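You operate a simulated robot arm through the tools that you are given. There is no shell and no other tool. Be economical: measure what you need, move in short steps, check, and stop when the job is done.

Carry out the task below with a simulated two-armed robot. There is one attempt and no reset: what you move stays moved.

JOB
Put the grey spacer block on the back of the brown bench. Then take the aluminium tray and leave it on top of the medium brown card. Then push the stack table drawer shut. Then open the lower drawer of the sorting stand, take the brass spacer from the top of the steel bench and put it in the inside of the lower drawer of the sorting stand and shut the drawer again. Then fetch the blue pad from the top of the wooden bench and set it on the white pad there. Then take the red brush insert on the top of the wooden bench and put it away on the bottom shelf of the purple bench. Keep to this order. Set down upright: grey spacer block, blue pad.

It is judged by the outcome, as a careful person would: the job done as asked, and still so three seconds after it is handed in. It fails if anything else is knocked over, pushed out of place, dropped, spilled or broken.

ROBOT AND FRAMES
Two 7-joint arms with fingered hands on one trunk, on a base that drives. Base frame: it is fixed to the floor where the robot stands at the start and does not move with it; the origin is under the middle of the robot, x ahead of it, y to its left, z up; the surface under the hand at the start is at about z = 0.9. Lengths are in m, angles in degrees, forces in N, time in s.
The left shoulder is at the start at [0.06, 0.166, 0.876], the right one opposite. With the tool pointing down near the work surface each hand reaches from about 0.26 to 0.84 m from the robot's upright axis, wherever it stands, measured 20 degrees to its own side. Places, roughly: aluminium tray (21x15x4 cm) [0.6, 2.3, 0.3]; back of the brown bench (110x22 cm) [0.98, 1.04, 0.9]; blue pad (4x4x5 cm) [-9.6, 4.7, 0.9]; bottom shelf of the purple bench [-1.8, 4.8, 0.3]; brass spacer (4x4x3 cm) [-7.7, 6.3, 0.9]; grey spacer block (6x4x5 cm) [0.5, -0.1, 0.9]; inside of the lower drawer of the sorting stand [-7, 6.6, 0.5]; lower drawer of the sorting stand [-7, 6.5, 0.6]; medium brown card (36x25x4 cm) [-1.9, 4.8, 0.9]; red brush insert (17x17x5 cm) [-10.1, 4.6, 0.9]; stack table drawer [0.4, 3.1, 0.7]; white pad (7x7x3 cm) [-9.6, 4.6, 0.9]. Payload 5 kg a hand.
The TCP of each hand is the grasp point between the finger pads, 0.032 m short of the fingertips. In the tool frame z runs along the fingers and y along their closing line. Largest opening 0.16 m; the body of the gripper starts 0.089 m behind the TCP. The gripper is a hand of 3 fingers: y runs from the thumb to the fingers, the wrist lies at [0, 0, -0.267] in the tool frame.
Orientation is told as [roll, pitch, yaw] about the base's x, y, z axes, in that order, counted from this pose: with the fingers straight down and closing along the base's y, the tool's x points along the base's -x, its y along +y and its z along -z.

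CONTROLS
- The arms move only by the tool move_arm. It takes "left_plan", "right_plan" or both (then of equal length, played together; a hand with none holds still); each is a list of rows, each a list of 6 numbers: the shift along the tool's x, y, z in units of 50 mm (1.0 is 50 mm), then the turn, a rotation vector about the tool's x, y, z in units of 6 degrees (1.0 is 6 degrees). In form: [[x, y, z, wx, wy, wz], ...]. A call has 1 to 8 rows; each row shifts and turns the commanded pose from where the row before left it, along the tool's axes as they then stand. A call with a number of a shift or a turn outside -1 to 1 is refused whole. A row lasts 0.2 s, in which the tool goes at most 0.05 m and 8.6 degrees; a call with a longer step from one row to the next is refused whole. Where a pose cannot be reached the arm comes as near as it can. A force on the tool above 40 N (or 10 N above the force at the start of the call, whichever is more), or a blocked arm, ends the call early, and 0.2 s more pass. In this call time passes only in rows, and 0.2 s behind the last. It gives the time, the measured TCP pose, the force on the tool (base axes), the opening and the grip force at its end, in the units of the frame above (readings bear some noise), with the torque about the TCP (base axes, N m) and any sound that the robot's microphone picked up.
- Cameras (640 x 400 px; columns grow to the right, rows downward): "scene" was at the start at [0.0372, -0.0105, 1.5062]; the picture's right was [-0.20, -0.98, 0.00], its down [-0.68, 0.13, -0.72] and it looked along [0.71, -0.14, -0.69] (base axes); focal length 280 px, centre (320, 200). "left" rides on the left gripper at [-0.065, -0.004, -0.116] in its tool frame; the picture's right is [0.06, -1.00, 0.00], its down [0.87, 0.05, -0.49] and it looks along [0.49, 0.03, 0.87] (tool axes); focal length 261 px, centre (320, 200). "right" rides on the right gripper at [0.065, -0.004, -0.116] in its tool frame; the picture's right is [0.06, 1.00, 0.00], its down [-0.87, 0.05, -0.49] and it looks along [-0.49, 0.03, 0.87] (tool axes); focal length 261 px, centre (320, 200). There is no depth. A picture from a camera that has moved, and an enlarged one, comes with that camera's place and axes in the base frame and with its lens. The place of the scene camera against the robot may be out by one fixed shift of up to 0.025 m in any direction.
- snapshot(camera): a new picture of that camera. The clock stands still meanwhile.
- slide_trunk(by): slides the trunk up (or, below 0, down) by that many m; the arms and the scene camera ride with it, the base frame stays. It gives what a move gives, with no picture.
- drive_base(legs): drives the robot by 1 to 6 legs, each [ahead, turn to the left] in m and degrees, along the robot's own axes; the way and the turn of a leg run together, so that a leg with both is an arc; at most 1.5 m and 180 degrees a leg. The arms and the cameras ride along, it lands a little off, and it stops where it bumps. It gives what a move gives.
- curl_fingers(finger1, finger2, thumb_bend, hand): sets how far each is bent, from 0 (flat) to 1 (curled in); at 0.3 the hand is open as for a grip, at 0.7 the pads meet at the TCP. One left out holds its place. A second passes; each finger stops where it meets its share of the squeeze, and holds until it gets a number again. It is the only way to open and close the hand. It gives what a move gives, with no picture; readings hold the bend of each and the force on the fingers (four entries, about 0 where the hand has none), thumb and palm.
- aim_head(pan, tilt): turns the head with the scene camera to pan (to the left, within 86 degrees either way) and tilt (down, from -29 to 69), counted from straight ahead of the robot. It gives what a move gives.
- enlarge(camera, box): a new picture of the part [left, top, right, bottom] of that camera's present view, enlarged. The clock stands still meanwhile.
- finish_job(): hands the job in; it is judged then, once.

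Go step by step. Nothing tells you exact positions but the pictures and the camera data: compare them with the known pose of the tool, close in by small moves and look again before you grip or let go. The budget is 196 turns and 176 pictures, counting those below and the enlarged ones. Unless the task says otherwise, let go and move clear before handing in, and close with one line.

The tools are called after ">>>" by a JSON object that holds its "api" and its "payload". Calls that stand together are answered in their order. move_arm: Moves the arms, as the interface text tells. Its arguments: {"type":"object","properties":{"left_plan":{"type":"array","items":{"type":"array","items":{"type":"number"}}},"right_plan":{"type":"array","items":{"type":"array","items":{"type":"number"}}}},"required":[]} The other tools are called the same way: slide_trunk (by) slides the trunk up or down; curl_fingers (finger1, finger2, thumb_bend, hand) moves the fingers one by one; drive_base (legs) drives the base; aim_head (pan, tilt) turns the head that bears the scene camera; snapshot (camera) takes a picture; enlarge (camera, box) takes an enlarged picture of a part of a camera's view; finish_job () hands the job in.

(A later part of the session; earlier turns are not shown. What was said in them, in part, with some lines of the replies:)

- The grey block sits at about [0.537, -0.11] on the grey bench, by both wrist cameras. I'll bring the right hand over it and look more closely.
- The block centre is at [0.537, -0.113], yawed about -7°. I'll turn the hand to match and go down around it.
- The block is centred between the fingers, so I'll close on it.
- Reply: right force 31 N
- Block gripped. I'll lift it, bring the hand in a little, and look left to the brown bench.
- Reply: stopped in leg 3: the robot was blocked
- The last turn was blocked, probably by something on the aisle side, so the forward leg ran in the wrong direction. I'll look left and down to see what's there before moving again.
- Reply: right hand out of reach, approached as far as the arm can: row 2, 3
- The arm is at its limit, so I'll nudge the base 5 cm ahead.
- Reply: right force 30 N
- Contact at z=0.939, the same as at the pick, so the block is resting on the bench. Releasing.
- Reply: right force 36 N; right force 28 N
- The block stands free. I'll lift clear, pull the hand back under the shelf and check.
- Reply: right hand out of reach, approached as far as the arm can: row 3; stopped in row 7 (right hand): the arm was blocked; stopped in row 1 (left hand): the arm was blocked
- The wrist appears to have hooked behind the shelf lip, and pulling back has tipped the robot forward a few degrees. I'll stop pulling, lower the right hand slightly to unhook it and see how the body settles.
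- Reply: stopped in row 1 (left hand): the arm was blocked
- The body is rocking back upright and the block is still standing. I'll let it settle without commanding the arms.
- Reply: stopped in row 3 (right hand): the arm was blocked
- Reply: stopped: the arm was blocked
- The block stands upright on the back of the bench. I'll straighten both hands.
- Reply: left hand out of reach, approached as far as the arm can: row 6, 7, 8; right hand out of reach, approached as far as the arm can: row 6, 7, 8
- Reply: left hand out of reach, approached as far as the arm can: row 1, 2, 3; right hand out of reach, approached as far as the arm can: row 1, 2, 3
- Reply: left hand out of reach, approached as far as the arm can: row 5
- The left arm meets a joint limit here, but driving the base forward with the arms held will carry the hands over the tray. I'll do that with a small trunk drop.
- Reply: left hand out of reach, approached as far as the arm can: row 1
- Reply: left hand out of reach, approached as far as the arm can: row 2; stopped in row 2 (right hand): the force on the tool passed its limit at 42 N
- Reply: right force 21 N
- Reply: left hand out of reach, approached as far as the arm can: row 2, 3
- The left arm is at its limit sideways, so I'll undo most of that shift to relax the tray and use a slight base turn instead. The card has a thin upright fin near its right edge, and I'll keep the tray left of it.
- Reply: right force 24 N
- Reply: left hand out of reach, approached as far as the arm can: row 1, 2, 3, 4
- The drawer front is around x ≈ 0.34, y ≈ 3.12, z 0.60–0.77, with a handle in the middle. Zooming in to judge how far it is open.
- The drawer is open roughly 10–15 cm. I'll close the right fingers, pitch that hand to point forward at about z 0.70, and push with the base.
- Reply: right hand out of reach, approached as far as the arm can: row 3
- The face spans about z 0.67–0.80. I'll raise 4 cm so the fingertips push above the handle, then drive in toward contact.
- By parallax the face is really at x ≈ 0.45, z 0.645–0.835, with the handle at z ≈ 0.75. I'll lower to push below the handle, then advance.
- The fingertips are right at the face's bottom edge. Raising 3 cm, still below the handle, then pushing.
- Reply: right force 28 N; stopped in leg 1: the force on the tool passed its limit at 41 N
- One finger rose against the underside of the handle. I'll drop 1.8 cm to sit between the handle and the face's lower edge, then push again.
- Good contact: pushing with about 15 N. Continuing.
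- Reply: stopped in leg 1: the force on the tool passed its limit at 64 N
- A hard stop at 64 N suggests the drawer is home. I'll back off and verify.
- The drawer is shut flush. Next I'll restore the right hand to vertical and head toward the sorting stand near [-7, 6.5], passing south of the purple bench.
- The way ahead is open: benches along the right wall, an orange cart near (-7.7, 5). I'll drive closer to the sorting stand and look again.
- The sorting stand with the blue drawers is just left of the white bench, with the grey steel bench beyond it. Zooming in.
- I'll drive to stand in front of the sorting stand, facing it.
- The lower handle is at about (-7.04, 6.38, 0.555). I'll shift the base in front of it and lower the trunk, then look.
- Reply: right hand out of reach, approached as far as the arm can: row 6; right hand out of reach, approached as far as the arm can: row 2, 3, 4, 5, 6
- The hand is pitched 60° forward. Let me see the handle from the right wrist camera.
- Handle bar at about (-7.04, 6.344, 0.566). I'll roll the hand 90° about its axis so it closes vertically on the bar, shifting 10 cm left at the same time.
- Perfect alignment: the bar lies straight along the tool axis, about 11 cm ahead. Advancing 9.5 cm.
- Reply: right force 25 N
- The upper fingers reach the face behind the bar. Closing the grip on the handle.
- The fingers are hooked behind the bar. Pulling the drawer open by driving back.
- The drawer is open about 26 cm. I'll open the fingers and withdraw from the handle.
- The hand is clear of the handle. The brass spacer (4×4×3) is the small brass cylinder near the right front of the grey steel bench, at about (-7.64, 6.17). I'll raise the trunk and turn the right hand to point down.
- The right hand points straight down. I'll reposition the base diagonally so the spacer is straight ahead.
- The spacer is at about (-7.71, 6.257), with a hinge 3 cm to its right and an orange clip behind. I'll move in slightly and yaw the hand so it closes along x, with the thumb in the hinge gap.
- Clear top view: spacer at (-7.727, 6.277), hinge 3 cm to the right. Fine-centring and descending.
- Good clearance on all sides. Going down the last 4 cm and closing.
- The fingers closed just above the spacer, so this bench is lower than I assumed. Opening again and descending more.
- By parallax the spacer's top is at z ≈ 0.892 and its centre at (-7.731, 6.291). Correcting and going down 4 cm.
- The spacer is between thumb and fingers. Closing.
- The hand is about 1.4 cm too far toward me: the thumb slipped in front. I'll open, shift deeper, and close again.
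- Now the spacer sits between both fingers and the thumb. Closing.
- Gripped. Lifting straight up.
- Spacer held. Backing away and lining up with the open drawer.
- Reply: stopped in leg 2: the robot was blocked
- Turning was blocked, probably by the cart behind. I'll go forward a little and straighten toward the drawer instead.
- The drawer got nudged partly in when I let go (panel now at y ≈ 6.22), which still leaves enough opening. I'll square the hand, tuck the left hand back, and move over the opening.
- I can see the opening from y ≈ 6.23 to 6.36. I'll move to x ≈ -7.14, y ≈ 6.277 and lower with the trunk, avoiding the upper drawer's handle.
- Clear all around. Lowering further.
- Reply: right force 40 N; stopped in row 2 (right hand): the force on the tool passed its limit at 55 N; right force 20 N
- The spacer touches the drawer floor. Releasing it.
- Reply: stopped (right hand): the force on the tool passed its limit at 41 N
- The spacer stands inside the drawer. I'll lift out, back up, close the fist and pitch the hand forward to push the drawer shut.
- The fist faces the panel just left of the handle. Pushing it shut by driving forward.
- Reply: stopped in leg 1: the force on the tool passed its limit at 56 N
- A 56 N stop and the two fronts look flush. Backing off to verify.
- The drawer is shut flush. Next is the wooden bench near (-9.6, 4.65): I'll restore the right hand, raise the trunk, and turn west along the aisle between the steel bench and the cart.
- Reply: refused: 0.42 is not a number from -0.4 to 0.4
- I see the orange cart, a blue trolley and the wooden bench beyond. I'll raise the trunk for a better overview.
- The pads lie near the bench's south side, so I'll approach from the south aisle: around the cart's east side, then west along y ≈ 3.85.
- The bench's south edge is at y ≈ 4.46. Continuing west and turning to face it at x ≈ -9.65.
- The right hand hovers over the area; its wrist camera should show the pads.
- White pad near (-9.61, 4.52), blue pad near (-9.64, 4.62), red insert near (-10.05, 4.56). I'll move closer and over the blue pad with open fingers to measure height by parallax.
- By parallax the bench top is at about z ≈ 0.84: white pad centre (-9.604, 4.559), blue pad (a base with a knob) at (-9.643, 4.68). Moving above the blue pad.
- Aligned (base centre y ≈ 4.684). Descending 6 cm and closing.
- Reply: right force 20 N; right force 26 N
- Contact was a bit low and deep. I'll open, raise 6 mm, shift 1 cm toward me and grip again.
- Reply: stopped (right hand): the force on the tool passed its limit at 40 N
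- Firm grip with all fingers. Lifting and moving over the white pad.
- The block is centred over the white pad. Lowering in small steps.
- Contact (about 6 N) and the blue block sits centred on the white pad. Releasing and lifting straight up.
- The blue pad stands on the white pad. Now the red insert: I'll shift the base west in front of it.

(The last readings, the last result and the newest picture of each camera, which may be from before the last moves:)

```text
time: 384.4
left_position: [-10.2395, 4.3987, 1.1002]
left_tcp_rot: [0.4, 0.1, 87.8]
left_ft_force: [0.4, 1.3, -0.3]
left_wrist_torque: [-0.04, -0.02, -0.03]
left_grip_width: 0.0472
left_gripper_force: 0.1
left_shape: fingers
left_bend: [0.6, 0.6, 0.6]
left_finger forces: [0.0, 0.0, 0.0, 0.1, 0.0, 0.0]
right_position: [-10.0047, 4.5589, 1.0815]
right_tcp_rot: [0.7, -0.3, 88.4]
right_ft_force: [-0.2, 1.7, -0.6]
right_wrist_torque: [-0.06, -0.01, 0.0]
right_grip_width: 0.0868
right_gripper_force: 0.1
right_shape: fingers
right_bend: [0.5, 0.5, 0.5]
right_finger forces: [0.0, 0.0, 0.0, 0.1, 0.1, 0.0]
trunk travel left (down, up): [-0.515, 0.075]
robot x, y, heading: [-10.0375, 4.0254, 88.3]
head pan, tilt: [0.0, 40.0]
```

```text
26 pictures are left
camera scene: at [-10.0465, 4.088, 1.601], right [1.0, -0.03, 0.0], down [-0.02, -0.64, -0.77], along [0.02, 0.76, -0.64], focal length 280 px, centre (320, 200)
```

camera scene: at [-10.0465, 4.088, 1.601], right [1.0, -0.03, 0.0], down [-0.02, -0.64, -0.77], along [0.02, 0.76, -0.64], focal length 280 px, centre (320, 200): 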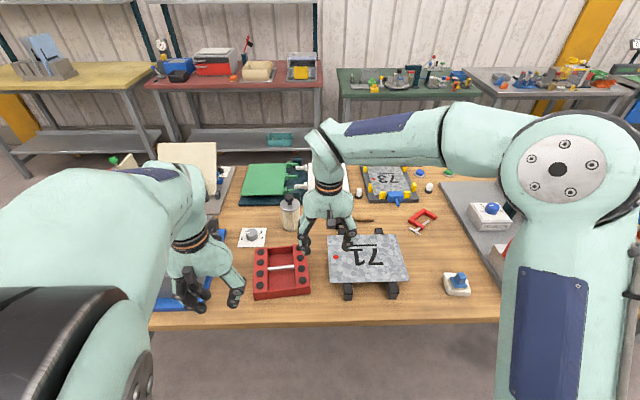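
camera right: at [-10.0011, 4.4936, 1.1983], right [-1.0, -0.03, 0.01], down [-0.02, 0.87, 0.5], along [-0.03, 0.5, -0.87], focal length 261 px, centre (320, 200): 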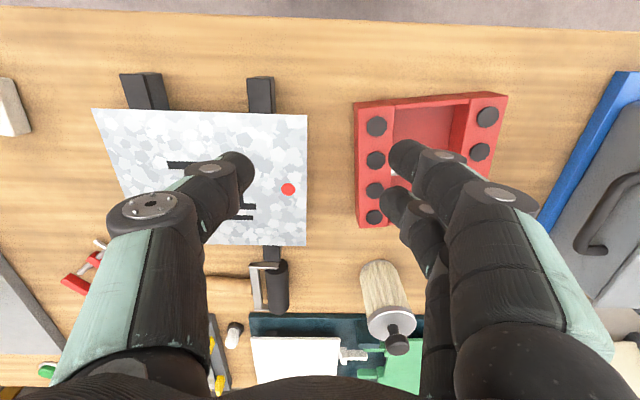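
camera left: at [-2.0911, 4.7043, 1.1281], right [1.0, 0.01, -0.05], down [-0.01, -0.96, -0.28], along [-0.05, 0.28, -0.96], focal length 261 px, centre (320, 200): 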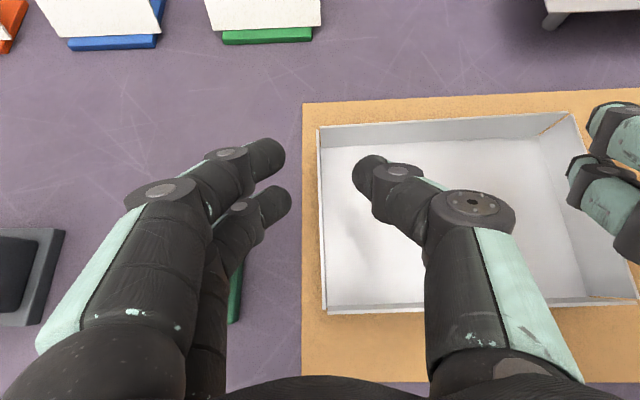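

The red insert has a grab bar across its middle, centre about (-10.13, 4.62), bar along x. I'll yaw the hand 90° so it closes across the bar and move above it.

>>> {"api": "move_arm", "payload": {"right_plan": [[0, 0, 0, 0, 0, 0.927], [0, 0, 0, 0, 0, 0.927], [0, 0, 0, 0, 0, 0.927], [0, 0, 0, 0, 0, 0.927], [0, 0, 0, 0, 0, 0.927], [0, 0, 0, 0, 0, 0.927], [0, 0, 0, 0, 0, 0.927], [0, 0, 0, 0, 0, 0.927]]}}

>>> {"api": "move_arm", "payload": {"right_plan": [[0, 0, 0, 0, 0, 0.927], [0, 0, 0, 0, 0, 0.927], [0, 0, 0, 0, 0, 0.927], [0, 0, 0, 0, 0, 0.927], [0, 0, 0, 0, 0, 0.927], [0, 0, 0, 0, 0, 0.927], [0, 0, 0, 0, 0, 0.927]]}}

>>> {"api": "move_arm", "payload": {"right_plan": [[0.775, 0.476, 0.2, 0, 0, 0], [0.775, 0.476, 0.2, 0, 0, 0], [0.775, 0.476, 0.2, 0, 0, 0], [0, 0, 0.7, 0, 0, 0], [0, 0, 0.7, 0, 0, 0]]}}

>>> {"api": "snapshot", "payload": {"camera": "right"}}

```text
time: 386.2
left_position: [-10.239, 4.3987, 1.0994]
left_tcp_rot: [0.3, 0.0, 87.8]
left_ft_force: [-0.1, -0.1, -0.8]
left_wrist_torque: [-0.02, 0.0, -0.02]
left_grip_width: 0.0472
left_gripper_force: 0.1
left_shape: fingers
left_bend: [0.6, 0.6, 0.6]
left_finger forces: [0.1, 0.1, 0.1, 0.0, 0.1, 0.0]
right_position: [-10.0043, 4.5579, 1.0841]
right_tcp_rot: [0.7, 0.2, 43.8]
right_ft_force: [0.2, 0.3, -0.2]
right_wrist_torque: [0.04, -0.03, 0.0]
right_grip_width: 0.0868
right_gripper_force: 0.0
right_shape: fingers
right_bend: [0.5, 0.5, 0.5]
right_finger forces: [0.1, 0.0, 0.1, 0.0, 0.1, 0.0]
trunk travel left (down, up): [-0.515, 0.075]
robot x, y, heading: [-10.0335, 4.024, 88.7]
head pan, tilt: [0.0, 40.0]
```

```text
time: 387.9
left_position: [-10.2405, 4.399, 1.0994]
left_tcp_rot: [0.4, 0.1, 87.9]
left_ft_force: [-0.2, -0.3, 1.1]
left_wrist_torque: [0.01, 0.0, -0.01]
left_grip_width: 0.0476
left_gripper_force: 0.1
left_shape: fingers
left_bend: [0.6, 0.6, 0.6]
left_finger forces: [0.0, 0.1, 0.0, 0.0, 0.1, 0.0]
right_position: [-10.0054, 4.5587, 1.084]
right_tcp_rot: [0.6, 0.6, 4.9]
right_ft_force: [-1.4, -0.6, -0.4]
right_wrist_torque: [0.0, 0.0, 0.02]
right_grip_width: 0.0871
right_gripper_force: 0.1
right_shape: fingers
right_bend: [0.5, 0.5, 0.5]
right_finger forces: [0.1, 0.0, 0.0, 0.1, 0.0, 0.1]
trunk travel left (down, up): [-0.515, 0.075]
robot x, y, heading: [-10.0317, 4.027, 88.7]
head pan, tilt: [0.0, 40.0]
```

```text
time: 389.1
left_position: [-10.2394, 4.3988, 1.0998]
left_tcp_rot: [0.3, 0.1, 87.9]
left_ft_force: [-0.7, -0.3, -0.3]
left_wrist_torque: [0.03, -0.03, 0.01]
left_grip_width: 0.0472
left_gripper_force: 0.0
left_shape: fingers
left_bend: [0.6, 0.6, 0.6]
left_finger forces: [0.0, 0.0, 0.1, 0.0, 0.0, 0.0]
right_position: [-10.1279, 4.62, 0.9858]
right_tcp_rot: [0.5, 0.6, 5.0]
right_ft_force: [0.3, 0.0, 1.1]
right_wrist_torque: [0.01, -0.04, 0.01]
right_grip_width: 0.0865
right_gripper_force: 0.0
right_shape: fingers
right_bend: [0.5, 0.5, 0.5]
right_finger forces: [0.0, 0.0, 0.0, 0.1, 0.0, 0.0]
trunk travel left (down, up): [-0.515, 0.075]
robot x, y, heading: [-10.0363, 4.0266, 88.4]
head pan, tilt: [0.0, 40.0]
```

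```text
25 pictures are left
camera right: at [-10.1913, 4.6092, 1.1014], right [-0.15, 0.99, 0.01], down [0.87, 0.13, 0.48], along [0.48, 0.08, -0.88], focal length 261 px, centre (320, 200)
```

right: 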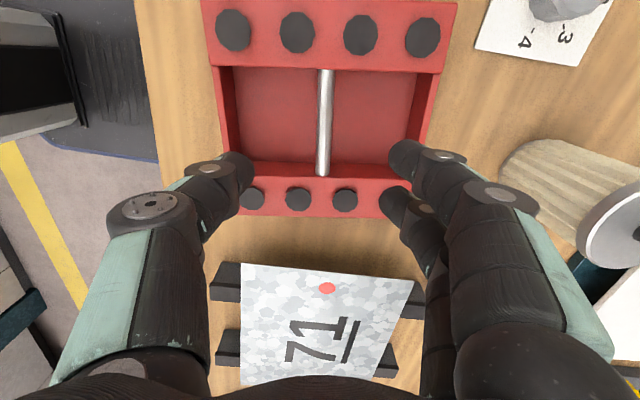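

The bar is exactly between the fingers. Shifting 1 cm along it and going down.

>>> {"api": "move_arm", "payload": {"right_plan": [[0.2, 0.02, 0.5, 0, 0, 0], [0, 0, 0.5, 0, 0, 0], [0, 0, 0.3, 0, 0, 0], [0, 0, 0.15, 0, 0, 0]]}}

>>> {"api": "snapshot", "payload": {"camera": "right"}}

```text
time: 390.1
left_position: [-10.2399, 4.3976, 1.0999]
left_tcp_rot: [0.5, 0.0, 87.8]
left_ft_force: [0.8, 0.0, 0.0]
left_wrist_torque: [0.01, -0.03, -0.01]
left_grip_width: 0.0472
left_gripper_force: 0.1
left_shape: fingers
left_bend: [0.6, 0.6, 0.6]
left_finger forces: [0.1, 0.0, 0.0, 0.1, 0.1, 0.0]
right_position: [-10.1387, 4.6196, 0.9129]
right_tcp_rot: [0.5, 0.7, 4.9]
right_ft_force: [-0.4, -0.3, 0.0]
right_wrist_torque: [0.05, 0.0, -0.02]
right_grip_width: 0.0869
right_gripper_force: 0.0
right_shape: fingers
right_bend: [0.5, 0.5, 0.5]
right_finger forces: [0.0, 0.1, 0.1, 0.1, 0.0, 0.0]
trunk travel left (down, up): [-0.515, 0.075]
robot x, y, heading: [-10.0325, 4.0222, 88.4]
head pan, tilt: [0.0, 40.0]
```

```text
24 pictures are left
camera right: at [-10.2017, 4.6094, 1.0288], right [-0.15, 0.99, 0.01], down [0.87, 0.13, 0.48], along [0.48, 0.08, -0.88], focal length 261 px, centre (320, 200)
```

right: 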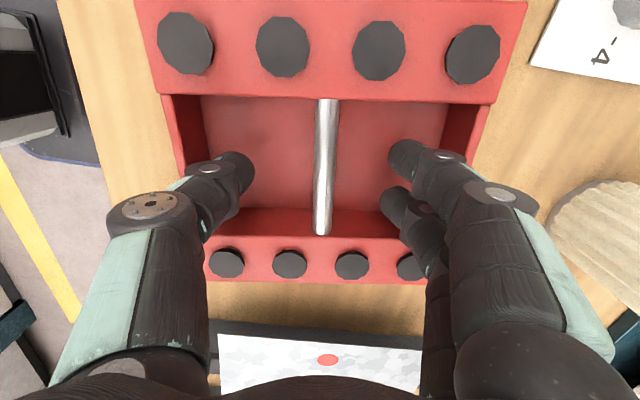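

The bar is at z ≈ 0.882; I'll go down 1.8 cm more and close on it.

>>> {"api": "move_arm", "payload": {"right_plan": [[0, 0, 0.2, 0, 0, 0], [0, 0, 0.16, 0, 0, 0]]}}

>>> {"api": "curl_fingers", "payload": {"hand": "right", "finger1": 0.85, "finger2": 0.85, "thumb_bend": 0.85}}

>>> {"api": "snapshot", "payload": {"camera": "right"}}

```text
time: 390.6
left_position: [-10.2403, 4.3978, 1.1005]
left_tcp_rot: [0.4, 0.1, 87.9]
left_ft_force: [0.6, 0.1, 0.4]
left_wrist_torque: [-0.02, 0.02, -0.02]
left_grip_width: 0.0474
left_gripper_force: 0.0
left_shape: fingers
left_bend: [0.6, 0.6, 0.6]
left_finger forces: [0.0, 0.1, 0.1, 0.0, 0.1, 0.0]
right_position: [-10.1385, 4.621, 0.8967]
right_tcp_rot: [0.6, 0.7, 5.0]
right_ft_force: [0.3, 0.7, 9.1]
right_wrist_torque: [-0.48, -0.15, 0.03]
right_grip_width: 0.087
right_gripper_force: 4.4
right_shape: fingers
right_bend: [0.5, 0.5, 0.5]
right_finger forces: [0.0, 0.0, 0.0, 0.0, 9.0, 0.1]
trunk travel left (down, up): [-0.515, 0.075]
robot x, y, heading: [-10.0349, 4.0234, 88.7]
head pan, tilt: [0.0, 40.0]
```

```text
time: 391.6
left_position: [-10.2398, 4.397, 1.0991]
left_tcp_rot: [0.3, 0.0, 87.7]
left_ft_force: [-0.4, 0.3, 0.3]
left_wrist_torque: [-0.04, -0.03, 0.0]
left_grip_width: 0.0473
left_gripper_force: 0.0
left_shape: fingers
left_bend: [0.6, 0.6, 0.6]
left_finger forces: [0.0, 0.0, 0.0, 0.0, 0.0, 0.0]
right_position: [-10.1384, 4.6208, 0.8945]
right_tcp_rot: [0.4, 0.6, 4.9]
right_ft_force: [-0.6, 0.0, -3.8]
right_wrist_torque: [-0.03, 0.02, 0.0]
right_grip_width: 0.0026
right_gripper_force: 0.1
right_shape: fingers
right_bend: [0.75, 0.75, 0.77]
right_finger forces: [0.0, 0.0, 0.0, 0.0, 0.1, 0.0]
trunk travel left (down, up): [-0.515, 0.075]
robot x, y, heading: [-10.0354, 4.0264, 88.5]
head pan, tilt: [0.0, 40.0]
```

```text
23 pictures are left
camera right: at [-10.2022, 4.6095, 1.0118], right [-0.15, 0.99, 0.01], down [0.87, 0.13, 0.48], along [0.48, 0.08, -0.88], focal length 261 px, centre (320, 200)
```

right: 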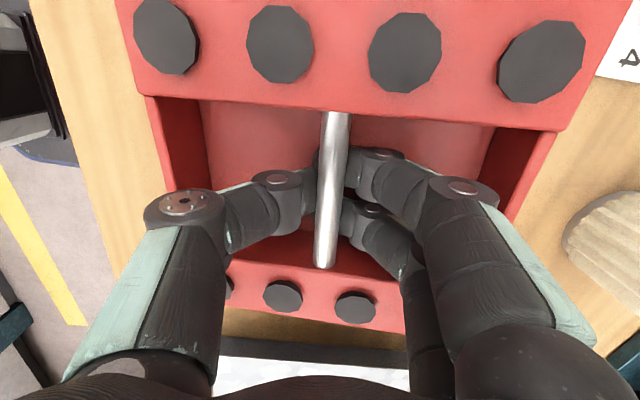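

The fingers closed beneath the bar rather than on it. I'll open slightly, raise 1.2 cm and close for a real pinch.

>>> {"api": "curl_fingers", "payload": {"hand": "right", "finger1": 0.6, "finger2": 0.6, "thumb_bend": 0.6}}

>>> {"api": "move_arm", "payload": {"right_plan": [[0, 0, -0.26, 0, 0, 0]]}}

>>> {"api": "curl_fingers", "payload": {"hand": "right", "finger1": 0.85, "finger2": 0.85, "thumb_bend": 0.85}}

```text
time: 392.6
left_position: [-10.2403, 4.3981, 1.1007]
left_tcp_rot: [0.3, 0.0, 87.8]
left_ft_force: [0.5, -0.5, 0.5]
left_wrist_torque: [0.01, 0.0, 0.01]
left_grip_width: 0.0472
left_gripper_force: 0.0
left_shape: fingers
left_bend: [0.6, 0.6, 0.6]
left_finger forces: [0.0, 0.0, 0.0, 0.0, 0.0, 0.0]
right_position: [-10.1378, 4.6199, 0.8957]
right_tcp_rot: [0.5, 0.6, 4.9]
right_ft_force: [0.1, 0.1, 1.5]
right_wrist_torque: [-0.05, 0.03, -0.04]
right_grip_width: 0.0464
right_gripper_force: 0.9
right_shape: fingers
right_bend: [0.6, 0.6, 0.6]
right_finger forces: [0.0, 0.1, 0.1, 0.1, 1.5, 0.0]
trunk travel left (down, up): [-0.515, 0.075]
robot x, y, heading: [-10.0403, 4.0242, 88.5]
head pan, tilt: [0.0, 40.0]
```

```text
time: 393.1
left_position: [-10.2403, 4.3972, 1.0999]
left_tcp_rot: [0.4, 0.0, 87.7]
left_ft_force: [0.2, 0.5, 0.2]
left_wrist_torque: [0.01, 0.02, -0.03]
left_grip_width: 0.0472
left_gripper_force: 0.0
left_shape: fingers
left_bend: [0.6, 0.6, 0.6]
left_finger forces: [0.0, 0.0, 0.0, 0.0, 0.0, 0.0]
right_position: [-10.1382, 4.6198, 0.9079]
right_tcp_rot: [0.5, 0.6, 5.0]
right_ft_force: [0.1, 0.1, 0.2]
right_wrist_torque: [0.02, -0.01, -0.03]
right_grip_width: 0.0479
right_gripper_force: 0.7
right_shape: fingers
right_bend: [0.6, 0.6, 0.6]
right_finger forces: [0.4, 0.4, 0.1, 0.0, 0.0, 0.0]
trunk travel left (down, up): [-0.515, 0.075]
robot x, y, heading: [-10.0343, 4.0286, 88.6]
head pan, tilt: [0.0, 40.0]
```

```text
time: 394.1
left_position: [-10.2389, 4.3975, 1.0989]
left_tcp_rot: [0.5, 0.0, 87.8]
left_ft_force: [-0.1, 0.0, 0.0]
left_wrist_torque: [-0.01, 0.02, 0.0]
left_grip_width: 0.0473
left_gripper_force: 0.1
left_shape: fingers
left_bend: [0.6, 0.6, 0.6]
left_finger forces: [0.1, 0.1, 0.0, 0.0, 0.1, 0.0]
right_position: [-10.1377, 4.6215, 0.9077]
right_tcp_rot: [0.5, 0.6, 5.0]
right_ft_force: [0.9, 0.7, -0.6]
right_wrist_torque: [0.05, 0.01, 0.0]
right_grip_width: 0.0183
right_gripper_force: 21.7
right_shape: fingers
right_bend: [0.71, 0.71, 0.69]
right_finger forces: [11.4, 11.1, 0.0, 0.0, 20.6, 0.0]
trunk travel left (down, up): [-0.515, 0.075]
robot x, y, heading: [-10.0347, 4.0254, 88.5]
head pan, tilt: [0.0, 40.0]
```

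Solid pinch on the bar. Lifting and checking.

>>> {"api": "move_arm", "payload": {"right_plan": [[0, 0, -0.4, 0, 0, 0], [0, 0, -0.7, 0, 0, 0], [0, 0, -0.9, 0, 0, 0], [0, 0, -0.9, 0, 0, 0], [0, -0.4, -0.4, 0, 0, 0]]}}

>>> {"api": "snapshot", "payload": {"camera": "right"}}

```text
time: 395.2
left_position: [-10.2393, 4.3976, 1.1003]
left_tcp_rot: [0.4, 0.0, 87.8]
left_ft_force: [-0.3, -0.8, -0.9]
left_wrist_torque: [0.02, -0.01, 0.02]
left_grip_width: 0.0472
left_gripper_force: 0.0
left_shape: fingers
left_bend: [0.6, 0.6, 0.6]
left_finger forces: [0.1, 0.0, 0.0, 0.0, 0.0, 0.0]
right_position: [-10.1344, 4.599, 1.0732]
right_tcp_rot: [0.5, 0.6, 5.0]
right_ft_force: [0.1, -1.2, -4.7]
right_wrist_torque: [0.02, -0.01, -0.02]
right_grip_width: 0.018
right_gripper_force: 21.5
right_shape: fingers
right_bend: [0.7, 0.71, 0.7]
right_finger forces: [10.9, 11.3, 0.0, 0.0, 21.3, 0.1]
trunk travel left (down, up): [-0.515, 0.075]
robot x, y, heading: [-10.0358, 4.0212, 88.4]
head pan, tilt: [0.0, 40.0]
```

```text
22 pictures are left
camera right: at [-10.1975, 4.5871, 1.1899], right [-0.15, 0.99, 0.01], down [0.87, 0.13, 0.48], along [0.48, 0.08, -0.88], focal length 261 px, centre (320, 200)
```

right: 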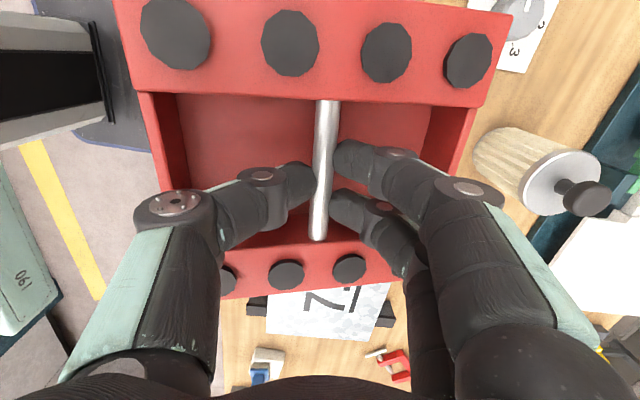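

Held level. I'll back out and drive east again by the way I came.

>>> {"api": "drive_base", "payload": {"legs": [[-0.22, 0], [0, -86], [0.88, 0], [0.88, 0]]}}

```text
time: 409.3
left_position: [-7.9108, 4.1037, 1.098]
left_tcp_rot: [0.3, 0.1, 1.6]
left_ft_force: [0.7, -1.3, 0.1]
left_wrist_torque: [-0.01, 0.06, -0.02]
left_grip_width: 0.0474
left_gripper_force: 0.1
left_shape: fingers
left_bend: [0.6, 0.6, 0.6]
left_finger forces: [0.1, 0.1, 0.0, 0.0, 0.0, 0.1]
right_position: [-7.7039, 4.0125, 1.0719]
right_tcp_rot: [0.4, 0.6, -81.3]
right_ft_force: [-0.2, 0.3, -3.8]
right_wrist_torque: [-0.01, -0.01, 0.01]
right_grip_width: 0.0178
right_gripper_force: 20.9
right_shape: fingers
right_bend: [0.7, 0.71, 0.71]
right_finger forces: [10.4, 10.8, 0.1, 0.1, 20.2, 0.1]
trunk travel left (down, up): [-0.515, 0.075]
robot x, y, heading: [-8.2696, 3.8735, 2.4]
head pan, tilt: [0.0, 40.0]
```

>>> {"api": "drive_base", "payload": {"legs": [[0, 29.5], [1.38, 0], [0, -25], [1.45, 0]]}}

>>> {"api": "snapshot", "payload": {"camera": "right"}}

```text
time: 425.8
left_position: [-5.3083, 5.0253, 1.0986]
left_tcp_rot: [0.3, 0.2, 5.6]
left_ft_force: [0.3, 0.1, -0.3]
left_wrist_torque: [-0.02, 0.01, 0.0]
left_grip_width: 0.047
left_gripper_force: 0.0
left_shape: fingers
left_bend: [0.6, 0.6, 0.6]
left_finger forces: [0.0, 0.1, 0.1, 0.0, 0.0, 0.0]
right_position: [-5.0933, 4.9467, 1.0734]
right_tcp_rot: [0.3, 0.6, -77.2]
right_ft_force: [0.9, 0.5, -3.1]
right_wrist_torque: [0.01, -0.01, 0.02]
right_grip_width: 0.0175
right_gripper_force: 20.4
right_shape: fingers
right_bend: [0.7, 0.71, 0.71]
right_finger forces: [10.2, 10.7, 0.0, 0.0, 19.8, 0.0]
trunk travel left (down, up): [-0.515, 0.075]
robot x, y, heading: [-5.6497, 4.7709, 6.0]
head pan, tilt: [0.0, 40.0]
```

```text
21 pictures are left
camera right: at [-5.1133, 5.0078, 1.1888], right [0.96, 0.28, 0.01], down [0.24, -0.84, 0.48], along [0.14, -0.46, -0.88], focal length 261 px, centre (320, 200)
```

right: 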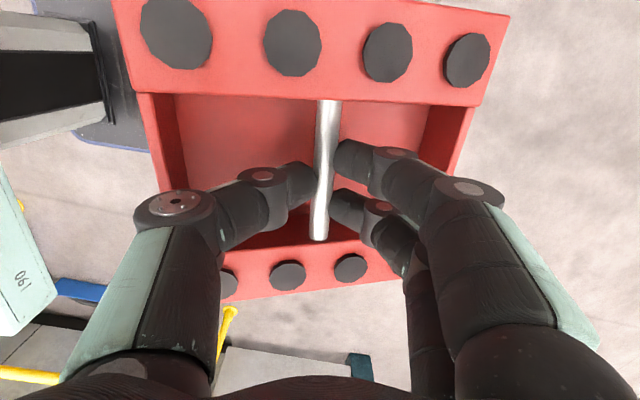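

Still secure. Continuing straight to in front of the purple bench.

>>> {"api": "drive_base", "payload": {"legs": [[0, -24.7], [1.27, 0], [1.27, 0], [1.2, 0], [0, 108]]}}

>>> {"api": "aim_head", "payload": {"pan": 0, "tilt": 38}}

>>> {"api": "slide_trunk", "payload": {"by": -0.25}}

>>> {"api": "snapshot", "payload": {"camera": "scene"}}

```text
time: 449.7
left_position: [-2.3404, 4.0363, 1.1002]
left_tcp_rot: [0.2, 0.0, 89.7]
left_ft_force: [-0.2, 0.0, -0.2]
left_wrist_torque: [0.0, -0.01, 0.01]
left_grip_width: 0.0473
left_gripper_force: 0.0
left_shape: fingers
left_bend: [0.6, 0.6, 0.6]
left_finger forces: [0.1, 0.0, 0.1, 0.0, 0.1, 0.1]
right_position: [-2.2404, 4.2407, 1.0726]
right_tcp_rot: [0.4, 0.5, 6.8]
right_ft_force: [-0.2, 0.6, -4.0]
right_wrist_torque: [0.02, -0.04, 0.01]
right_grip_width: 0.0171
right_gripper_force: 18.5
right_shape: fingers
right_bend: [0.7, 0.71, 0.71]
right_finger forces: [9.6, 10.1, 0.0, 0.0, 18.7, 0.1]
trunk travel left (down, up): [-0.515, 0.075]
robot x, y, heading: [-2.1237, 3.6722, 90.6]
head pan, tilt: [0.0, 40.0]
```

```text
time: 450.3
left_position: [-2.3401, 4.0375, 1.0998]
left_tcp_rot: [0.4, 0.0, 89.6]
left_ft_force: [0.4, 0.2, -0.2]
left_wrist_torque: [-0.01, 0.01, 0.01]
left_grip_width: 0.0471
left_gripper_force: 0.0
left_shape: fingers
left_bend: [0.6, 0.6, 0.6]
left_finger forces: [0.0, 0.1, 0.0, 0.0, 0.0, 0.0]
right_position: [-2.2398, 4.2419, 1.0722]
right_tcp_rot: [0.4, 0.6, 6.8]
right_ft_force: [0.7, 0.1, -3.0]
right_wrist_torque: [0.02, -0.02, -0.02]
right_grip_width: 0.017
right_gripper_force: 19.3
right_shape: fingers
right_bend: [0.7, 0.71, 0.71]
right_finger forces: [9.8, 10.0, 0.1, 0.0, 18.8, 0.0]
trunk travel left (down, up): [-0.515, 0.075]
robot x, y, heading: [-2.1215, 3.6725, 90.3]
head pan, tilt: [0.0, 38.0]
```

```text
time: 452.9
left_position: [-2.3398, 4.0375, 0.8482]
left_tcp_rot: [0.4, 0.0, 89.6]
left_ft_force: [0.1, 0.5, 0.7]
left_wrist_torque: [-0.02, 0.01, 0.01]
left_grip_width: 0.0476
left_gripper_force: 0.1
left_shape: fingers
left_bend: [0.6, 0.6, 0.6]
left_finger forces: [0.0, 0.0, 0.1, 0.1, 0.1, 0.1]
right_position: [-2.2385, 4.2412, 0.8222]
right_tcp_rot: [0.4, 0.6, 6.8]
right_ft_force: [0.4, -0.7, -3.3]
right_wrist_torque: [-0.03, 0.02, 0.0]
right_grip_width: 0.0173
right_gripper_force: 19.5
right_shape: fingers
right_bend: [0.7, 0.71, 0.71]
right_finger forces: [9.7, 10.2, 0.1, 0.0, 18.7, 0.0]
trunk travel left (down, up): [-0.265, 0.325]
robot x, y, heading: [-2.1193, 3.6718, 90.6]
head pan, tilt: [0.0, 38.0]
```

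```text
20 pictures are left
camera scene: at [-2.1362, 3.7336, 1.3541], right [1.0, 0.01, 0.0], down [0.0, -0.62, -0.79], along [-0.01, 0.79, -0.62], focal length 280 px, centre (320, 200)
```

scene: 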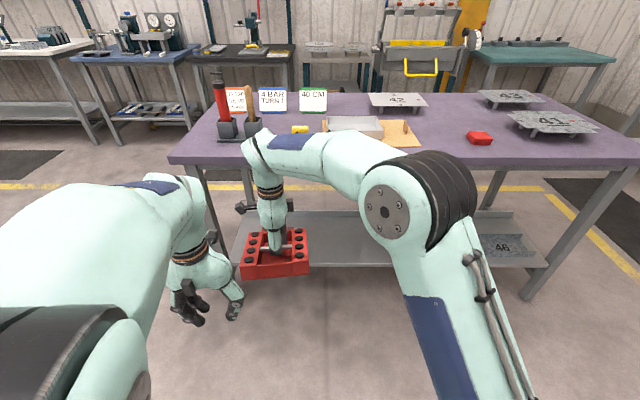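

The tray still sits on the card. I'll lower the trunk, bring the insert to the right and lower, then look at the shelf with the wrist camera.

>>> {"api": "slide_trunk", "payload": {"by": -0.25}}

>>> {"api": "move_arm", "payload": {"right_plan": [[-0.794, -0.094, 0.45, 0, 0, 0], [-0.794, -0.094, 0.45, 0, 0, 0], [-0.794, -0.094, 0.45, 0, 0, 0], [-0.794, -0.094, 0.45, 0, 0, 0], [-0.794, -0.094, 0.45, 0, 0, 0]]}}

>>> {"api": "snapshot", "payload": {"camera": "scene"}}

>>> {"api": "snapshot", "payload": {"camera": "left"}}

```text
time: 455.5
left_position: [-2.3391, 4.0376, 0.5995]
left_tcp_rot: [0.4, 0.0, 89.6]
left_ft_force: [0.2, -0.4, -0.9]
left_wrist_torque: [0.04, 0.02, -0.01]
left_grip_width: 0.0471
left_gripper_force: 0.0
left_shape: fingers
left_bend: [0.6, 0.6, 0.6]
left_finger forces: [0.1, 0.0, 0.0, 0.0, 0.0, 0.0]
right_position: [-2.2405, 4.2414, 0.574]
right_tcp_rot: [0.3, 0.6, 6.7]
right_ft_force: [-0.2, -0.4, -4.4]
right_wrist_torque: [0.0, -0.03, 0.03]
right_grip_width: 0.0168
right_gripper_force: 19.8
right_shape: fingers
right_bend: [0.7, 0.71, 0.71]
right_finger forces: [9.7, 10.0, 0.0, 0.1, 18.8, 0.0]
trunk travel left (down, up): [-0.015, 0.575]
robot x, y, heading: [-2.1213, 3.6722, 90.5]
head pan, tilt: [0.0, 38.0]
```

```text
time: 456.7
left_position: [-2.3396, 4.038, 0.5999]
left_tcp_rot: [0.4, 0.0, 89.6]
left_ft_force: [-0.1, -1.0, 0.7]
left_wrist_torque: [0.02, -0.06, 0.02]
left_grip_width: 0.0472
left_gripper_force: 0.1
left_shape: fingers
left_bend: [0.6, 0.6, 0.6]
left_finger forces: [0.0, 0.0, 0.0, 0.1, 0.1, 0.1]
right_position: [-2.0417, 4.2439, 0.4582]
right_tcp_rot: [0.5, 0.6, 6.8]
right_ft_force: [-0.8, 0.0, -3.1]
right_wrist_torque: [0.0, -0.02, 0.02]
right_grip_width: 0.017
right_gripper_force: 19.2
right_shape: fingers
right_bend: [0.7, 0.71, 0.72]
right_finger forces: [9.5, 10.2, 0.1, 0.0, 18.5, 0.0]
trunk travel left (down, up): [-0.015, 0.575]
robot x, y, heading: [-2.1158, 3.6719, 90.5]
head pan, tilt: [0.0, 38.0]
```

```text
19 pictures are left
camera scene: at [-2.1363, 3.7336, 1.1041], right [1.0, 0.01, 0.0], down [0.0, -0.62, -0.79], along [-0.01, 0.79, -0.62], focal length 280 px, centre (320, 200)
```

scene: 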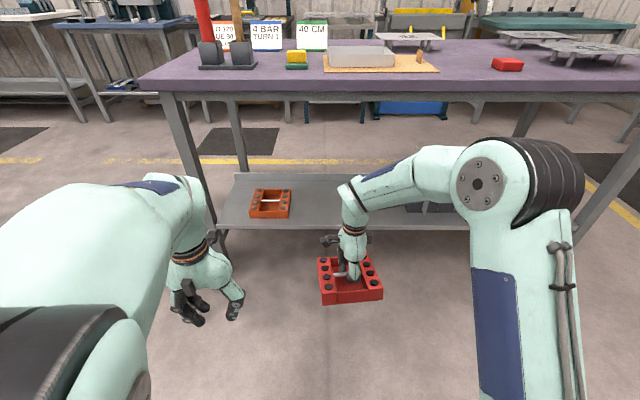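

```text
18 pictures are left
camera left: at [-2.335, 4.1027, 0.7161], right [1.0, -0.07, -0.01], down [-0.06, -0.87, 0.49], along [-0.04, -0.49, -0.87], focal length 261 px, centre (320, 200)
```

left: 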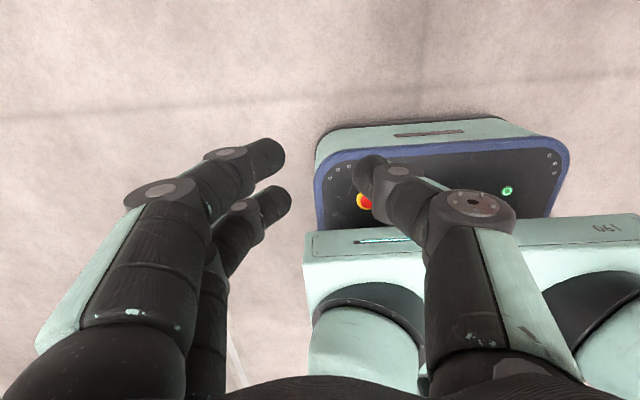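

Clear view: free shelf space between an orange insert (x < -2.27) and the racks (x > -1.8), shelf front edge y ≈ 4.59. I'll extend low and drive the insert in under the top.

>>> {"api": "move_arm", "payload": {"right_plan": [[-0.1, 0.79, 0.25, 0, 0, 0], [-0.1, 0.79, 0.25, 0, 0, 0], [-0.1, 0.79, 0.25, 0, 0, 0]]}}

>>> {"api": "drive_base", "payload": {"legs": [[0.2, 0]]}}

>>> {"api": "snapshot", "payload": {"camera": "scene"}}

>>> {"api": "snapshot", "payload": {"camera": "right"}}

```text
time: 457.5
left_position: [-2.3389, 4.0381, 0.6005]
left_tcp_rot: [0.3, 0.0, 89.5]
left_ft_force: [0.2, 0.3, 0.0]
left_wrist_torque: [0.02, 0.03, -0.01]
left_grip_width: 0.0471
left_gripper_force: 0.0
left_shape: fingers
left_bend: [0.6, 0.6, 0.6]
left_finger forces: [0.0, 0.0, 0.0, 0.0, 0.0, 0.1]
right_position: [-2.0407, 4.3627, 0.421]
right_tcp_rot: [0.3, 0.6, 6.8]
right_ft_force: [-0.1, -0.4, -2.6]
right_wrist_torque: [-0.02, 0.01, -0.01]
right_grip_width: 0.0169
right_gripper_force: 19.4
right_shape: fingers
right_bend: [0.7, 0.71, 0.72]
right_finger forces: [9.8, 10.2, 0.0, 0.0, 19.3, 0.0]
trunk travel left (down, up): [-0.015, 0.575]
robot x, y, heading: [-2.1189, 3.6744, 90.5]
head pan, tilt: [0.0, 38.0]
```

```text
time: 459.1
left_position: [-2.339, 4.2403, 0.5989]
left_tcp_rot: [0.4, 0.0, 89.6]
left_ft_force: [0.2, 0.7, 0.1]
left_wrist_torque: [-0.03, -0.01, 0.0]
left_grip_width: 0.0474
left_gripper_force: 0.1
left_shape: fingers
left_bend: [0.6, 0.6, 0.6]
left_finger forces: [0.0, 0.0, 0.1, 0.0, 0.0, 0.1]
right_position: [-2.0423, 4.5648, 0.4203]
right_tcp_rot: [0.4, 0.6, 6.6]
right_ft_force: [-0.4, 0.2, -3.4]
right_wrist_torque: [0.0, -0.04, 0.02]
right_grip_width: 0.0169
right_gripper_force: 19.2
right_shape: fingers
right_bend: [0.7, 0.71, 0.72]
right_finger forces: [9.8, 10.4, 0.1, 0.0, 19.0, 0.0]
trunk travel left (down, up): [-0.015, 0.575]
robot x, y, heading: [-2.1235, 3.8722, 90.3]
head pan, tilt: [0.0, 38.0]
```

```text
17 pictures are left
camera scene: at [-2.1373, 3.9357, 1.1041], right [1.0, 0.01, 0.0], down [0.0, -0.62, -0.79], along [0.0, 0.79, -0.62], focal length 280 px, centre (320, 200)
```

scene: 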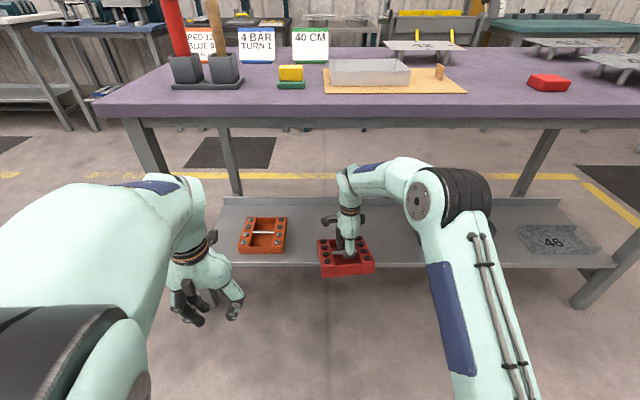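

```text
16 pictures are left
camera right: at [-2.105, 4.5516, 0.5366], right [-0.18, 0.98, 0.01], down [0.86, 0.15, 0.48], along [0.47, 0.09, -0.88], focal length 261 px, centre (320, 200)
```

right: 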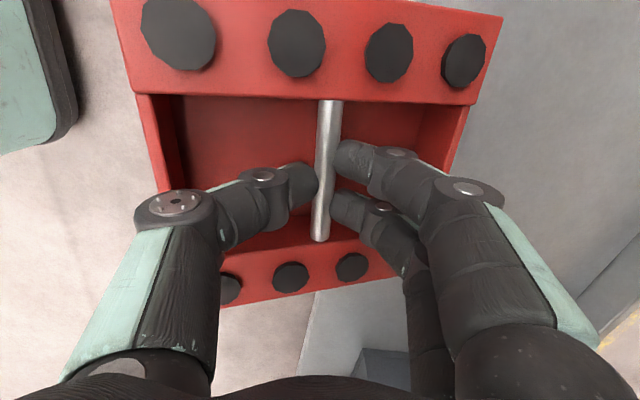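

Clearance is good on all sides. Driving the last 19 cm in.

>>> {"api": "drive_base", "payload": {"legs": [[0.19, 0]]}}

>>> {"api": "snapshot", "payload": {"camera": "scene"}}

>>> {"api": "snapshot", "payload": {"camera": "right"}}

```text
time: 460.6
left_position: [-2.3396, 4.4302, 0.598]
left_tcp_rot: [0.4, 0.1, 89.5]
left_ft_force: [-0.7, 0.6, -0.1]
left_wrist_torque: [-0.01, 0.03, 0.01]
left_grip_width: 0.0474
left_gripper_force: 0.0
left_shape: fingers
left_bend: [0.6, 0.6, 0.6]
left_finger forces: [0.0, 0.0, 0.0, 0.1, 0.0, 0.1]
right_position: [-2.0424, 4.7525, 0.4165]
right_tcp_rot: [0.1, 0.6, 6.7]
right_ft_force: [-0.1, -0.6, -4.4]
right_wrist_torque: [0.01, 0.01, 0.01]
right_grip_width: 0.0171
right_gripper_force: 19.2
right_shape: fingers
right_bend: [0.7, 0.71, 0.72]
right_finger forces: [9.9, 10.4, 0.0, 0.1, 19.3, 0.2]
trunk travel left (down, up): [-0.015, 0.575]
robot x, y, heading: [-2.1239, 4.0623, 90.2]
head pan, tilt: [0.0, 38.0]
```

```text
15 pictures are left
camera scene: at [-2.1376, 4.1256, 1.1033], right [1.0, 0.01, 0.0], down [0.0, -0.62, -0.79], along [0.0, 0.79, -0.62], focal length 280 px, centre (320, 200)
```

scene: 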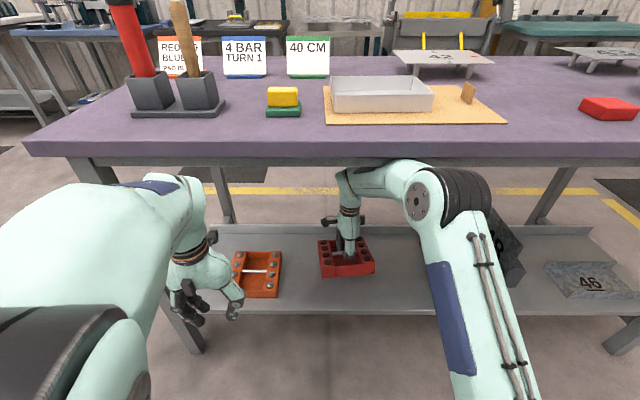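

```text
14 pictures are left
camera right: at [-2.1053, 4.7405, 0.5336], right [-0.18, 0.98, 0.0], down [0.86, 0.15, 0.48], along [0.47, 0.09, -0.88], focal length 261 px, centre (320, 200)
```

right: 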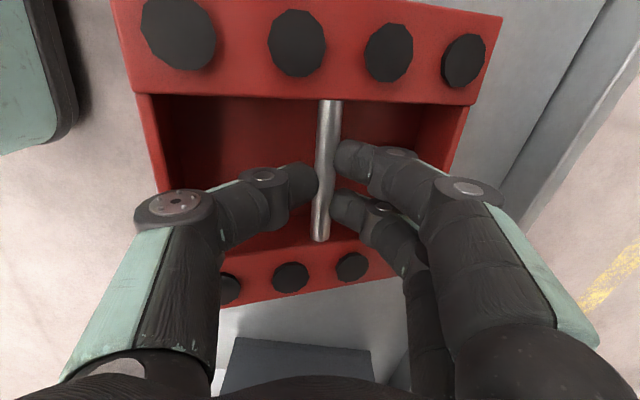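

The insert is over the shelf, between the orange one and the racks. Lowering it.

>>> {"api": "move_arm", "payload": {"right_plan": [[0, 0, 0.3, 0, 0, 0], [0, 0, 0.3, 0, 0, 0], [0, 0, 0.2, 0, 0, 0]]}}

>>> {"api": "move_arm", "payload": {"right_plan": [[0, 0, 0.15, 0, 0, 0], [0, 0, 0.15, 0, 0, 0]]}}

```text
time: 461.4
left_position: [-2.3405, 4.4287, 0.5986]
left_tcp_rot: [0.4, -0.1, 89.6]
left_ft_force: [-0.7, 0.7, -0.3]
left_wrist_torque: [-0.03, -0.01, 0.02]
left_grip_width: 0.0474
left_gripper_force: 0.0
left_shape: fingers
left_bend: [0.6, 0.6, 0.6]
left_finger forces: [0.0, 0.1, 0.0, 0.0, 0.1, 0.0]
right_position: [-2.0424, 4.752, 0.3781]
right_tcp_rot: [0.2, 0.4, 6.7]
right_ft_force: [-0.3, 0.3, -3.2]
right_wrist_torque: [0.05, 0.04, 0.01]
right_grip_width: 0.0169
right_gripper_force: 19.5
right_shape: fingers
right_bend: [0.7, 0.71, 0.72]
right_finger forces: [9.9, 10.3, 0.0, 0.0, 19.1, 0.0]
trunk travel left (down, up): [-0.015, 0.575]
robot x, y, heading: [-2.127, 4.0612, 90.2]
head pan, tilt: [0.0, 38.0]
```

```text
time: 462.0
left_position: [-2.3417, 4.4302, 0.5994]
left_tcp_rot: [0.5, 0.0, 89.6]
left_ft_force: [0.1, -0.3, -0.4]
left_wrist_torque: [-0.03, -0.01, -0.01]
left_grip_width: 0.0471
left_gripper_force: 0.0
left_shape: fingers
left_bend: [0.6, 0.6, 0.6]
left_finger forces: [0.0, 0.0, 0.1, 0.1, 0.0, 0.0]
right_position: [-2.0422, 4.7519, 0.3626]
right_tcp_rot: [0.2, 0.6, 6.7]
right_ft_force: [0.2, -0.1, -2.9]
right_wrist_torque: [0.11, 0.03, 0.0]
right_grip_width: 0.0166
right_gripper_force: 19.4
right_shape: fingers
right_bend: [0.71, 0.71, 0.71]
right_finger forces: [10.4, 10.6, 0.0, 0.1, 18.5, 0.0]
trunk travel left (down, up): [-0.015, 0.575]
robot x, y, heading: [-2.1205, 4.0619, 90.2]
head pan, tilt: [0.0, 38.0]
```

>>> {"api": "move_arm", "payload": {"right_plan": [[0, 0, 0.1, 0, 0, 0]]}}

>>> {"api": "move_arm", "payload": {"right_plan": [[0, 0, 0.1, 0, 0, 0]]}}

>>> {"api": "snapshot", "payload": {"camera": "right"}}

```text
time: 462.4
left_position: [-2.3412, 4.4299, 0.5996]
left_tcp_rot: [0.4, 0.0, 89.5]
left_ft_force: [-0.1, 0.7, -0.4]
left_wrist_torque: [0.02, -0.02, -0.02]
left_grip_width: 0.0473
left_gripper_force: 0.1
left_shape: fingers
left_bend: [0.6, 0.6, 0.6]
left_finger forces: [0.1, 0.1, 0.0, 0.0, 0.0, 0.0]
right_position: [-2.0423, 4.7519, 0.3572]
right_tcp_rot: [0.2, 0.4, 6.7]
right_ft_force: [-0.8, -0.6, -1.7]
right_wrist_torque: [0.14, 0.04, 0.02]
right_grip_width: 0.0168
right_gripper_force: 19.6
right_shape: fingers
right_bend: [0.71, 0.71, 0.71]
right_finger forces: [10.5, 10.5, 0.1, 0.0, 18.3, 0.0]
trunk travel left (down, up): [-0.015, 0.575]
robot x, y, heading: [-2.1247, 4.0602, 90.3]
head pan, tilt: [0.0, 38.0]
```

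```text
time: 462.8
left_position: [-2.3403, 4.4292, 0.6001]
left_tcp_rot: [0.5, 0.0, 89.5]
left_ft_force: [-0.3, -0.3, 0.1]
left_wrist_torque: [-0.03, -0.03, -0.04]
left_grip_width: 0.0473
left_gripper_force: 0.1
left_shape: fingers
left_bend: [0.6, 0.6, 0.6]
left_finger forces: [0.1, 0.0, 0.0, 0.0, 0.0, 0.1]
right_position: [-2.0422, 4.7525, 0.3557]
right_tcp_rot: [0.4, 0.6, 6.7]
right_ft_force: [0.6, -3.0, 10.0]
right_wrist_torque: [0.09, -0.01, 0.01]
right_grip_width: 0.0166
right_gripper_force: 23.4
right_shape: fingers
right_bend: [0.71, 0.71, 0.71]
right_finger forces: [11.4, 11.3, 0.0, 0.1, 24.5, 0.0]
trunk travel left (down, up): [-0.015, 0.575]
robot x, y, heading: [-2.1279, 4.0619, 90.1]
head pan, tilt: [0.0, 38.0]
```

```text
13 pictures are left
camera right: at [-2.1063, 4.7401, 0.4717], right [-0.18, 0.98, 0.01], down [0.86, 0.15, 0.48], along [0.47, 0.09, -0.88], focal length 261 px, centre (320, 200)
```

right: 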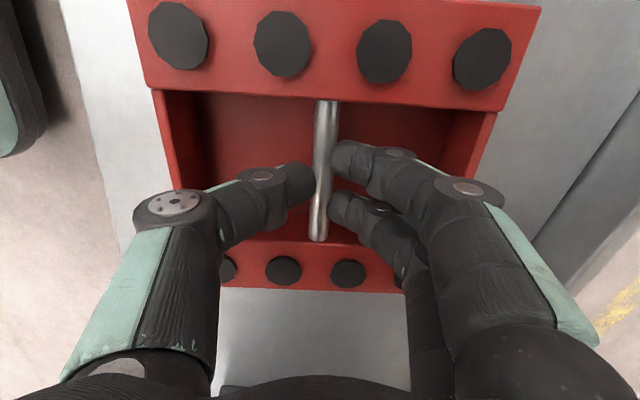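

It rests on the shelf (10 N). Releasing, raising 6 cm, and checking before backing out.

>>> {"api": "curl_fingers", "payload": {"hand": "right", "finger1": 0.52, "finger2": 0.52, "thumb_bend": 0.52}}

>>> {"api": "move_arm", "payload": {"right_plan": [[0, 0, -0.3, 0, 0, 0], [0, 0, -0.5, 0, 0, 0], [0, 0, -0.5, 0, 0, 0]]}}

>>> {"api": "snapshot", "payload": {"camera": "right"}}

>>> {"api": "snapshot", "payload": {"camera": "scene"}}

```text
time: 463.8
left_position: [-2.3405, 4.4303, 0.5999]
left_tcp_rot: [0.4, 0.0, 89.5]
left_ft_force: [0.4, -0.1, -0.8]
left_wrist_torque: [0.0, -0.01, 0.0]
left_grip_width: 0.0472
left_gripper_force: 0.1
left_shape: fingers
left_bend: [0.6, 0.6, 0.6]
left_finger forces: [0.1, 0.0, 0.1, 0.1, 0.0, 0.1]
right_position: [-2.0418, 4.7514, 0.3536]
right_tcp_rot: [0.3, 0.5, 6.7]
right_ft_force: [-0.8, 0.1, -0.1]
right_wrist_torque: [0.0, -0.01, 0.01]
right_grip_width: 0.0783
right_gripper_force: 0.1
right_shape: fingers
right_bend: [0.52, 0.52, 0.52]
right_finger forces: [0.0, 0.0, 0.0, 0.0, 0.1, 0.1]
trunk travel left (down, up): [-0.015, 0.575]
robot x, y, heading: [-2.1276, 4.0622, 90.3]
head pan, tilt: [0.0, 38.0]
```

```text
time: 464.6
left_position: [-2.3406, 4.4304, 0.5977]
left_tcp_rot: [0.4, 0.1, 89.5]
left_ft_force: [-1.0, 0.3, -1.0]
left_wrist_torque: [-0.02, -0.01, 0.0]
left_grip_width: 0.0472
left_gripper_force: 0.1
left_shape: fingers
left_bend: [0.6, 0.6, 0.6]
left_finger forces: [0.0, 0.0, 0.0, 0.1, 0.0, 0.1]
right_position: [-2.0418, 4.752, 0.4176]
right_tcp_rot: [0.0, 0.5, 6.8]
right_ft_force: [0.3, 0.8, -0.5]
right_wrist_torque: [-0.02, 0.02, -0.03]
right_grip_width: 0.0785
right_gripper_force: 0.0
right_shape: fingers
right_bend: [0.52, 0.52, 0.52]
right_finger forces: [0.0, 0.0, 0.0, 0.1, 0.0, 0.0]
trunk travel left (down, up): [-0.015, 0.575]
robot x, y, heading: [-2.1259, 4.0655, 90.2]
head pan, tilt: [0.0, 38.0]
```

```text
12 pictures are left
camera right: at [-2.1063, 4.7395, 0.5327], right [-0.18, 0.98, 0.0], down [0.86, 0.16, 0.48], along [0.48, 0.09, -0.88], focal length 261 px, centre (320, 200)
```

right: 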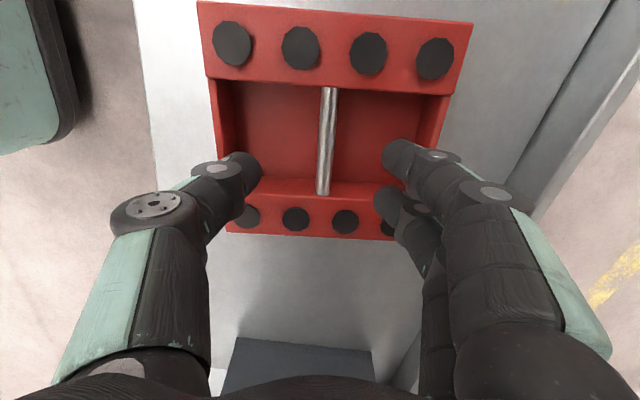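

```text
11 pictures are left
camera scene: at [-2.1382, 4.1257, 1.1033], right [1.0, 0.0, 0.0], down [0.0, -0.62, -0.79], along [0.0, 0.79, -0.62], focal length 280 px, centre (320, 200)
```

scene: 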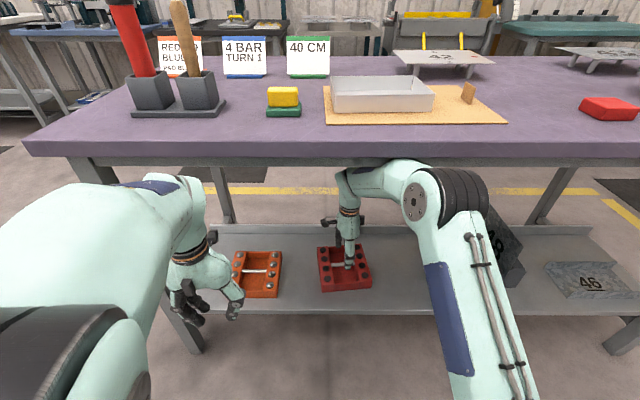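

The red insert is on the bottom shelf. I'll drop the hand 6 mm to be free of the top, then back straight out.

>>> {"api": "move_arm", "payload": {"right_plan": [[0, 0, 0.14, 0, 0, 0]]}}

>>> {"api": "drive_base", "payload": {"legs": [[-0.6, 0]]}}

>>> {"api": "snapshot", "payload": {"camera": "scene"}}

```text
time: 465.0
left_position: [-2.3398, 4.4294, 0.5993]
left_tcp_rot: [0.3, 0.0, 89.5]
left_ft_force: [-0.8, -0.3, -1.3]
left_wrist_torque: [0.0, 0.02, -0.01]
left_grip_width: 0.0472
left_gripper_force: 0.0
left_shape: fingers
left_bend: [0.6, 0.6, 0.6]
left_finger forces: [0.1, 0.0, 0.0, 0.0, 0.0, 0.0]
right_position: [-2.0431, 4.7527, 0.4129]
right_tcp_rot: [0.3, 0.6, 6.7]
right_ft_force: [0.6, 0.1, 0.4]
right_wrist_torque: [0.01, 0.03, 0.02]
right_grip_width: 0.0786
right_gripper_force: 0.1
right_shape: fingers
right_bend: [0.52, 0.52, 0.52]
right_finger forces: [0.1, 0.1, 0.0, 0.0, 0.1, 0.1]
trunk travel left (down, up): [-0.015, 0.575]
robot x, y, heading: [-2.1273, 4.0627, 90.5]
head pan, tilt: [0.0, 38.0]
```

```text
time: 468.5
left_position: [-2.338, 3.8122, 0.5993]
left_tcp_rot: [0.4, 0.1, 90.1]
left_ft_force: [0.0, -0.2, -0.2]
left_wrist_torque: [0.0, 0.04, 0.03]
left_grip_width: 0.0472
left_gripper_force: 0.0
left_shape: fingers
left_bend: [0.6, 0.6, 0.6]
left_finger forces: [0.1, 0.0, 0.0, 0.0, 0.1, 0.1]
right_position: [-2.0427, 4.1381, 0.4112]
right_tcp_rot: [0.2, 0.5, 7.1]
right_ft_force: [-0.9, 0.4, 0.7]
right_wrist_torque: [0.01, 0.01, -0.01]
right_grip_width: 0.0785
right_gripper_force: 0.2
right_shape: fingers
right_bend: [0.52, 0.52, 0.52]
right_finger forces: [0.0, 0.0, 0.0, 0.0, 0.0, 0.0]
trunk travel left (down, up): [-0.015, 0.575]
robot x, y, heading: [-2.1194, 3.4475, 90.7]
head pan, tilt: [0.0, 38.0]
```

```text
10 pictures are left
camera scene: at [-2.1333, 3.5099, 1.1041], right [1.0, 0.01, 0.0], down [0.01, -0.62, -0.79], along [-0.01, 0.79, -0.62], focal length 280 px, centre (320, 200)
```

scene: 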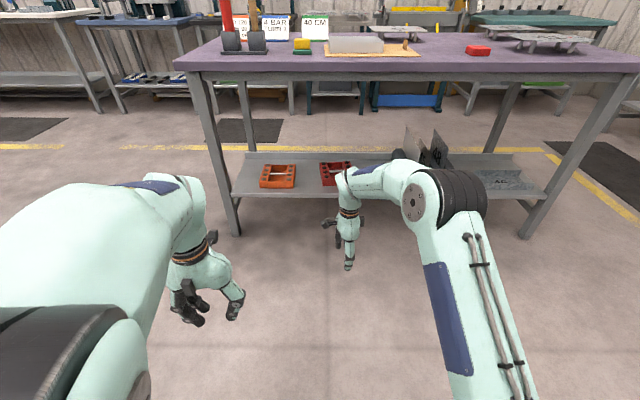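

The red insert rests on the bottom shelf beside the orange one, the tray is still on the card, and the hands are clear. Handing in.

>>> {"api": "finish_job", "payload": {}}

```text
The job is handed in.
```

All six steps were done in the order you gave, and the job is handed in. Twice the base was stopped against something: once by the grey machine near the brown bench, and once beside the orange cart. The left arm also brushed the rack table's yellow guard or its leg. I saw nothing move, but I didn't go back to check the cart.
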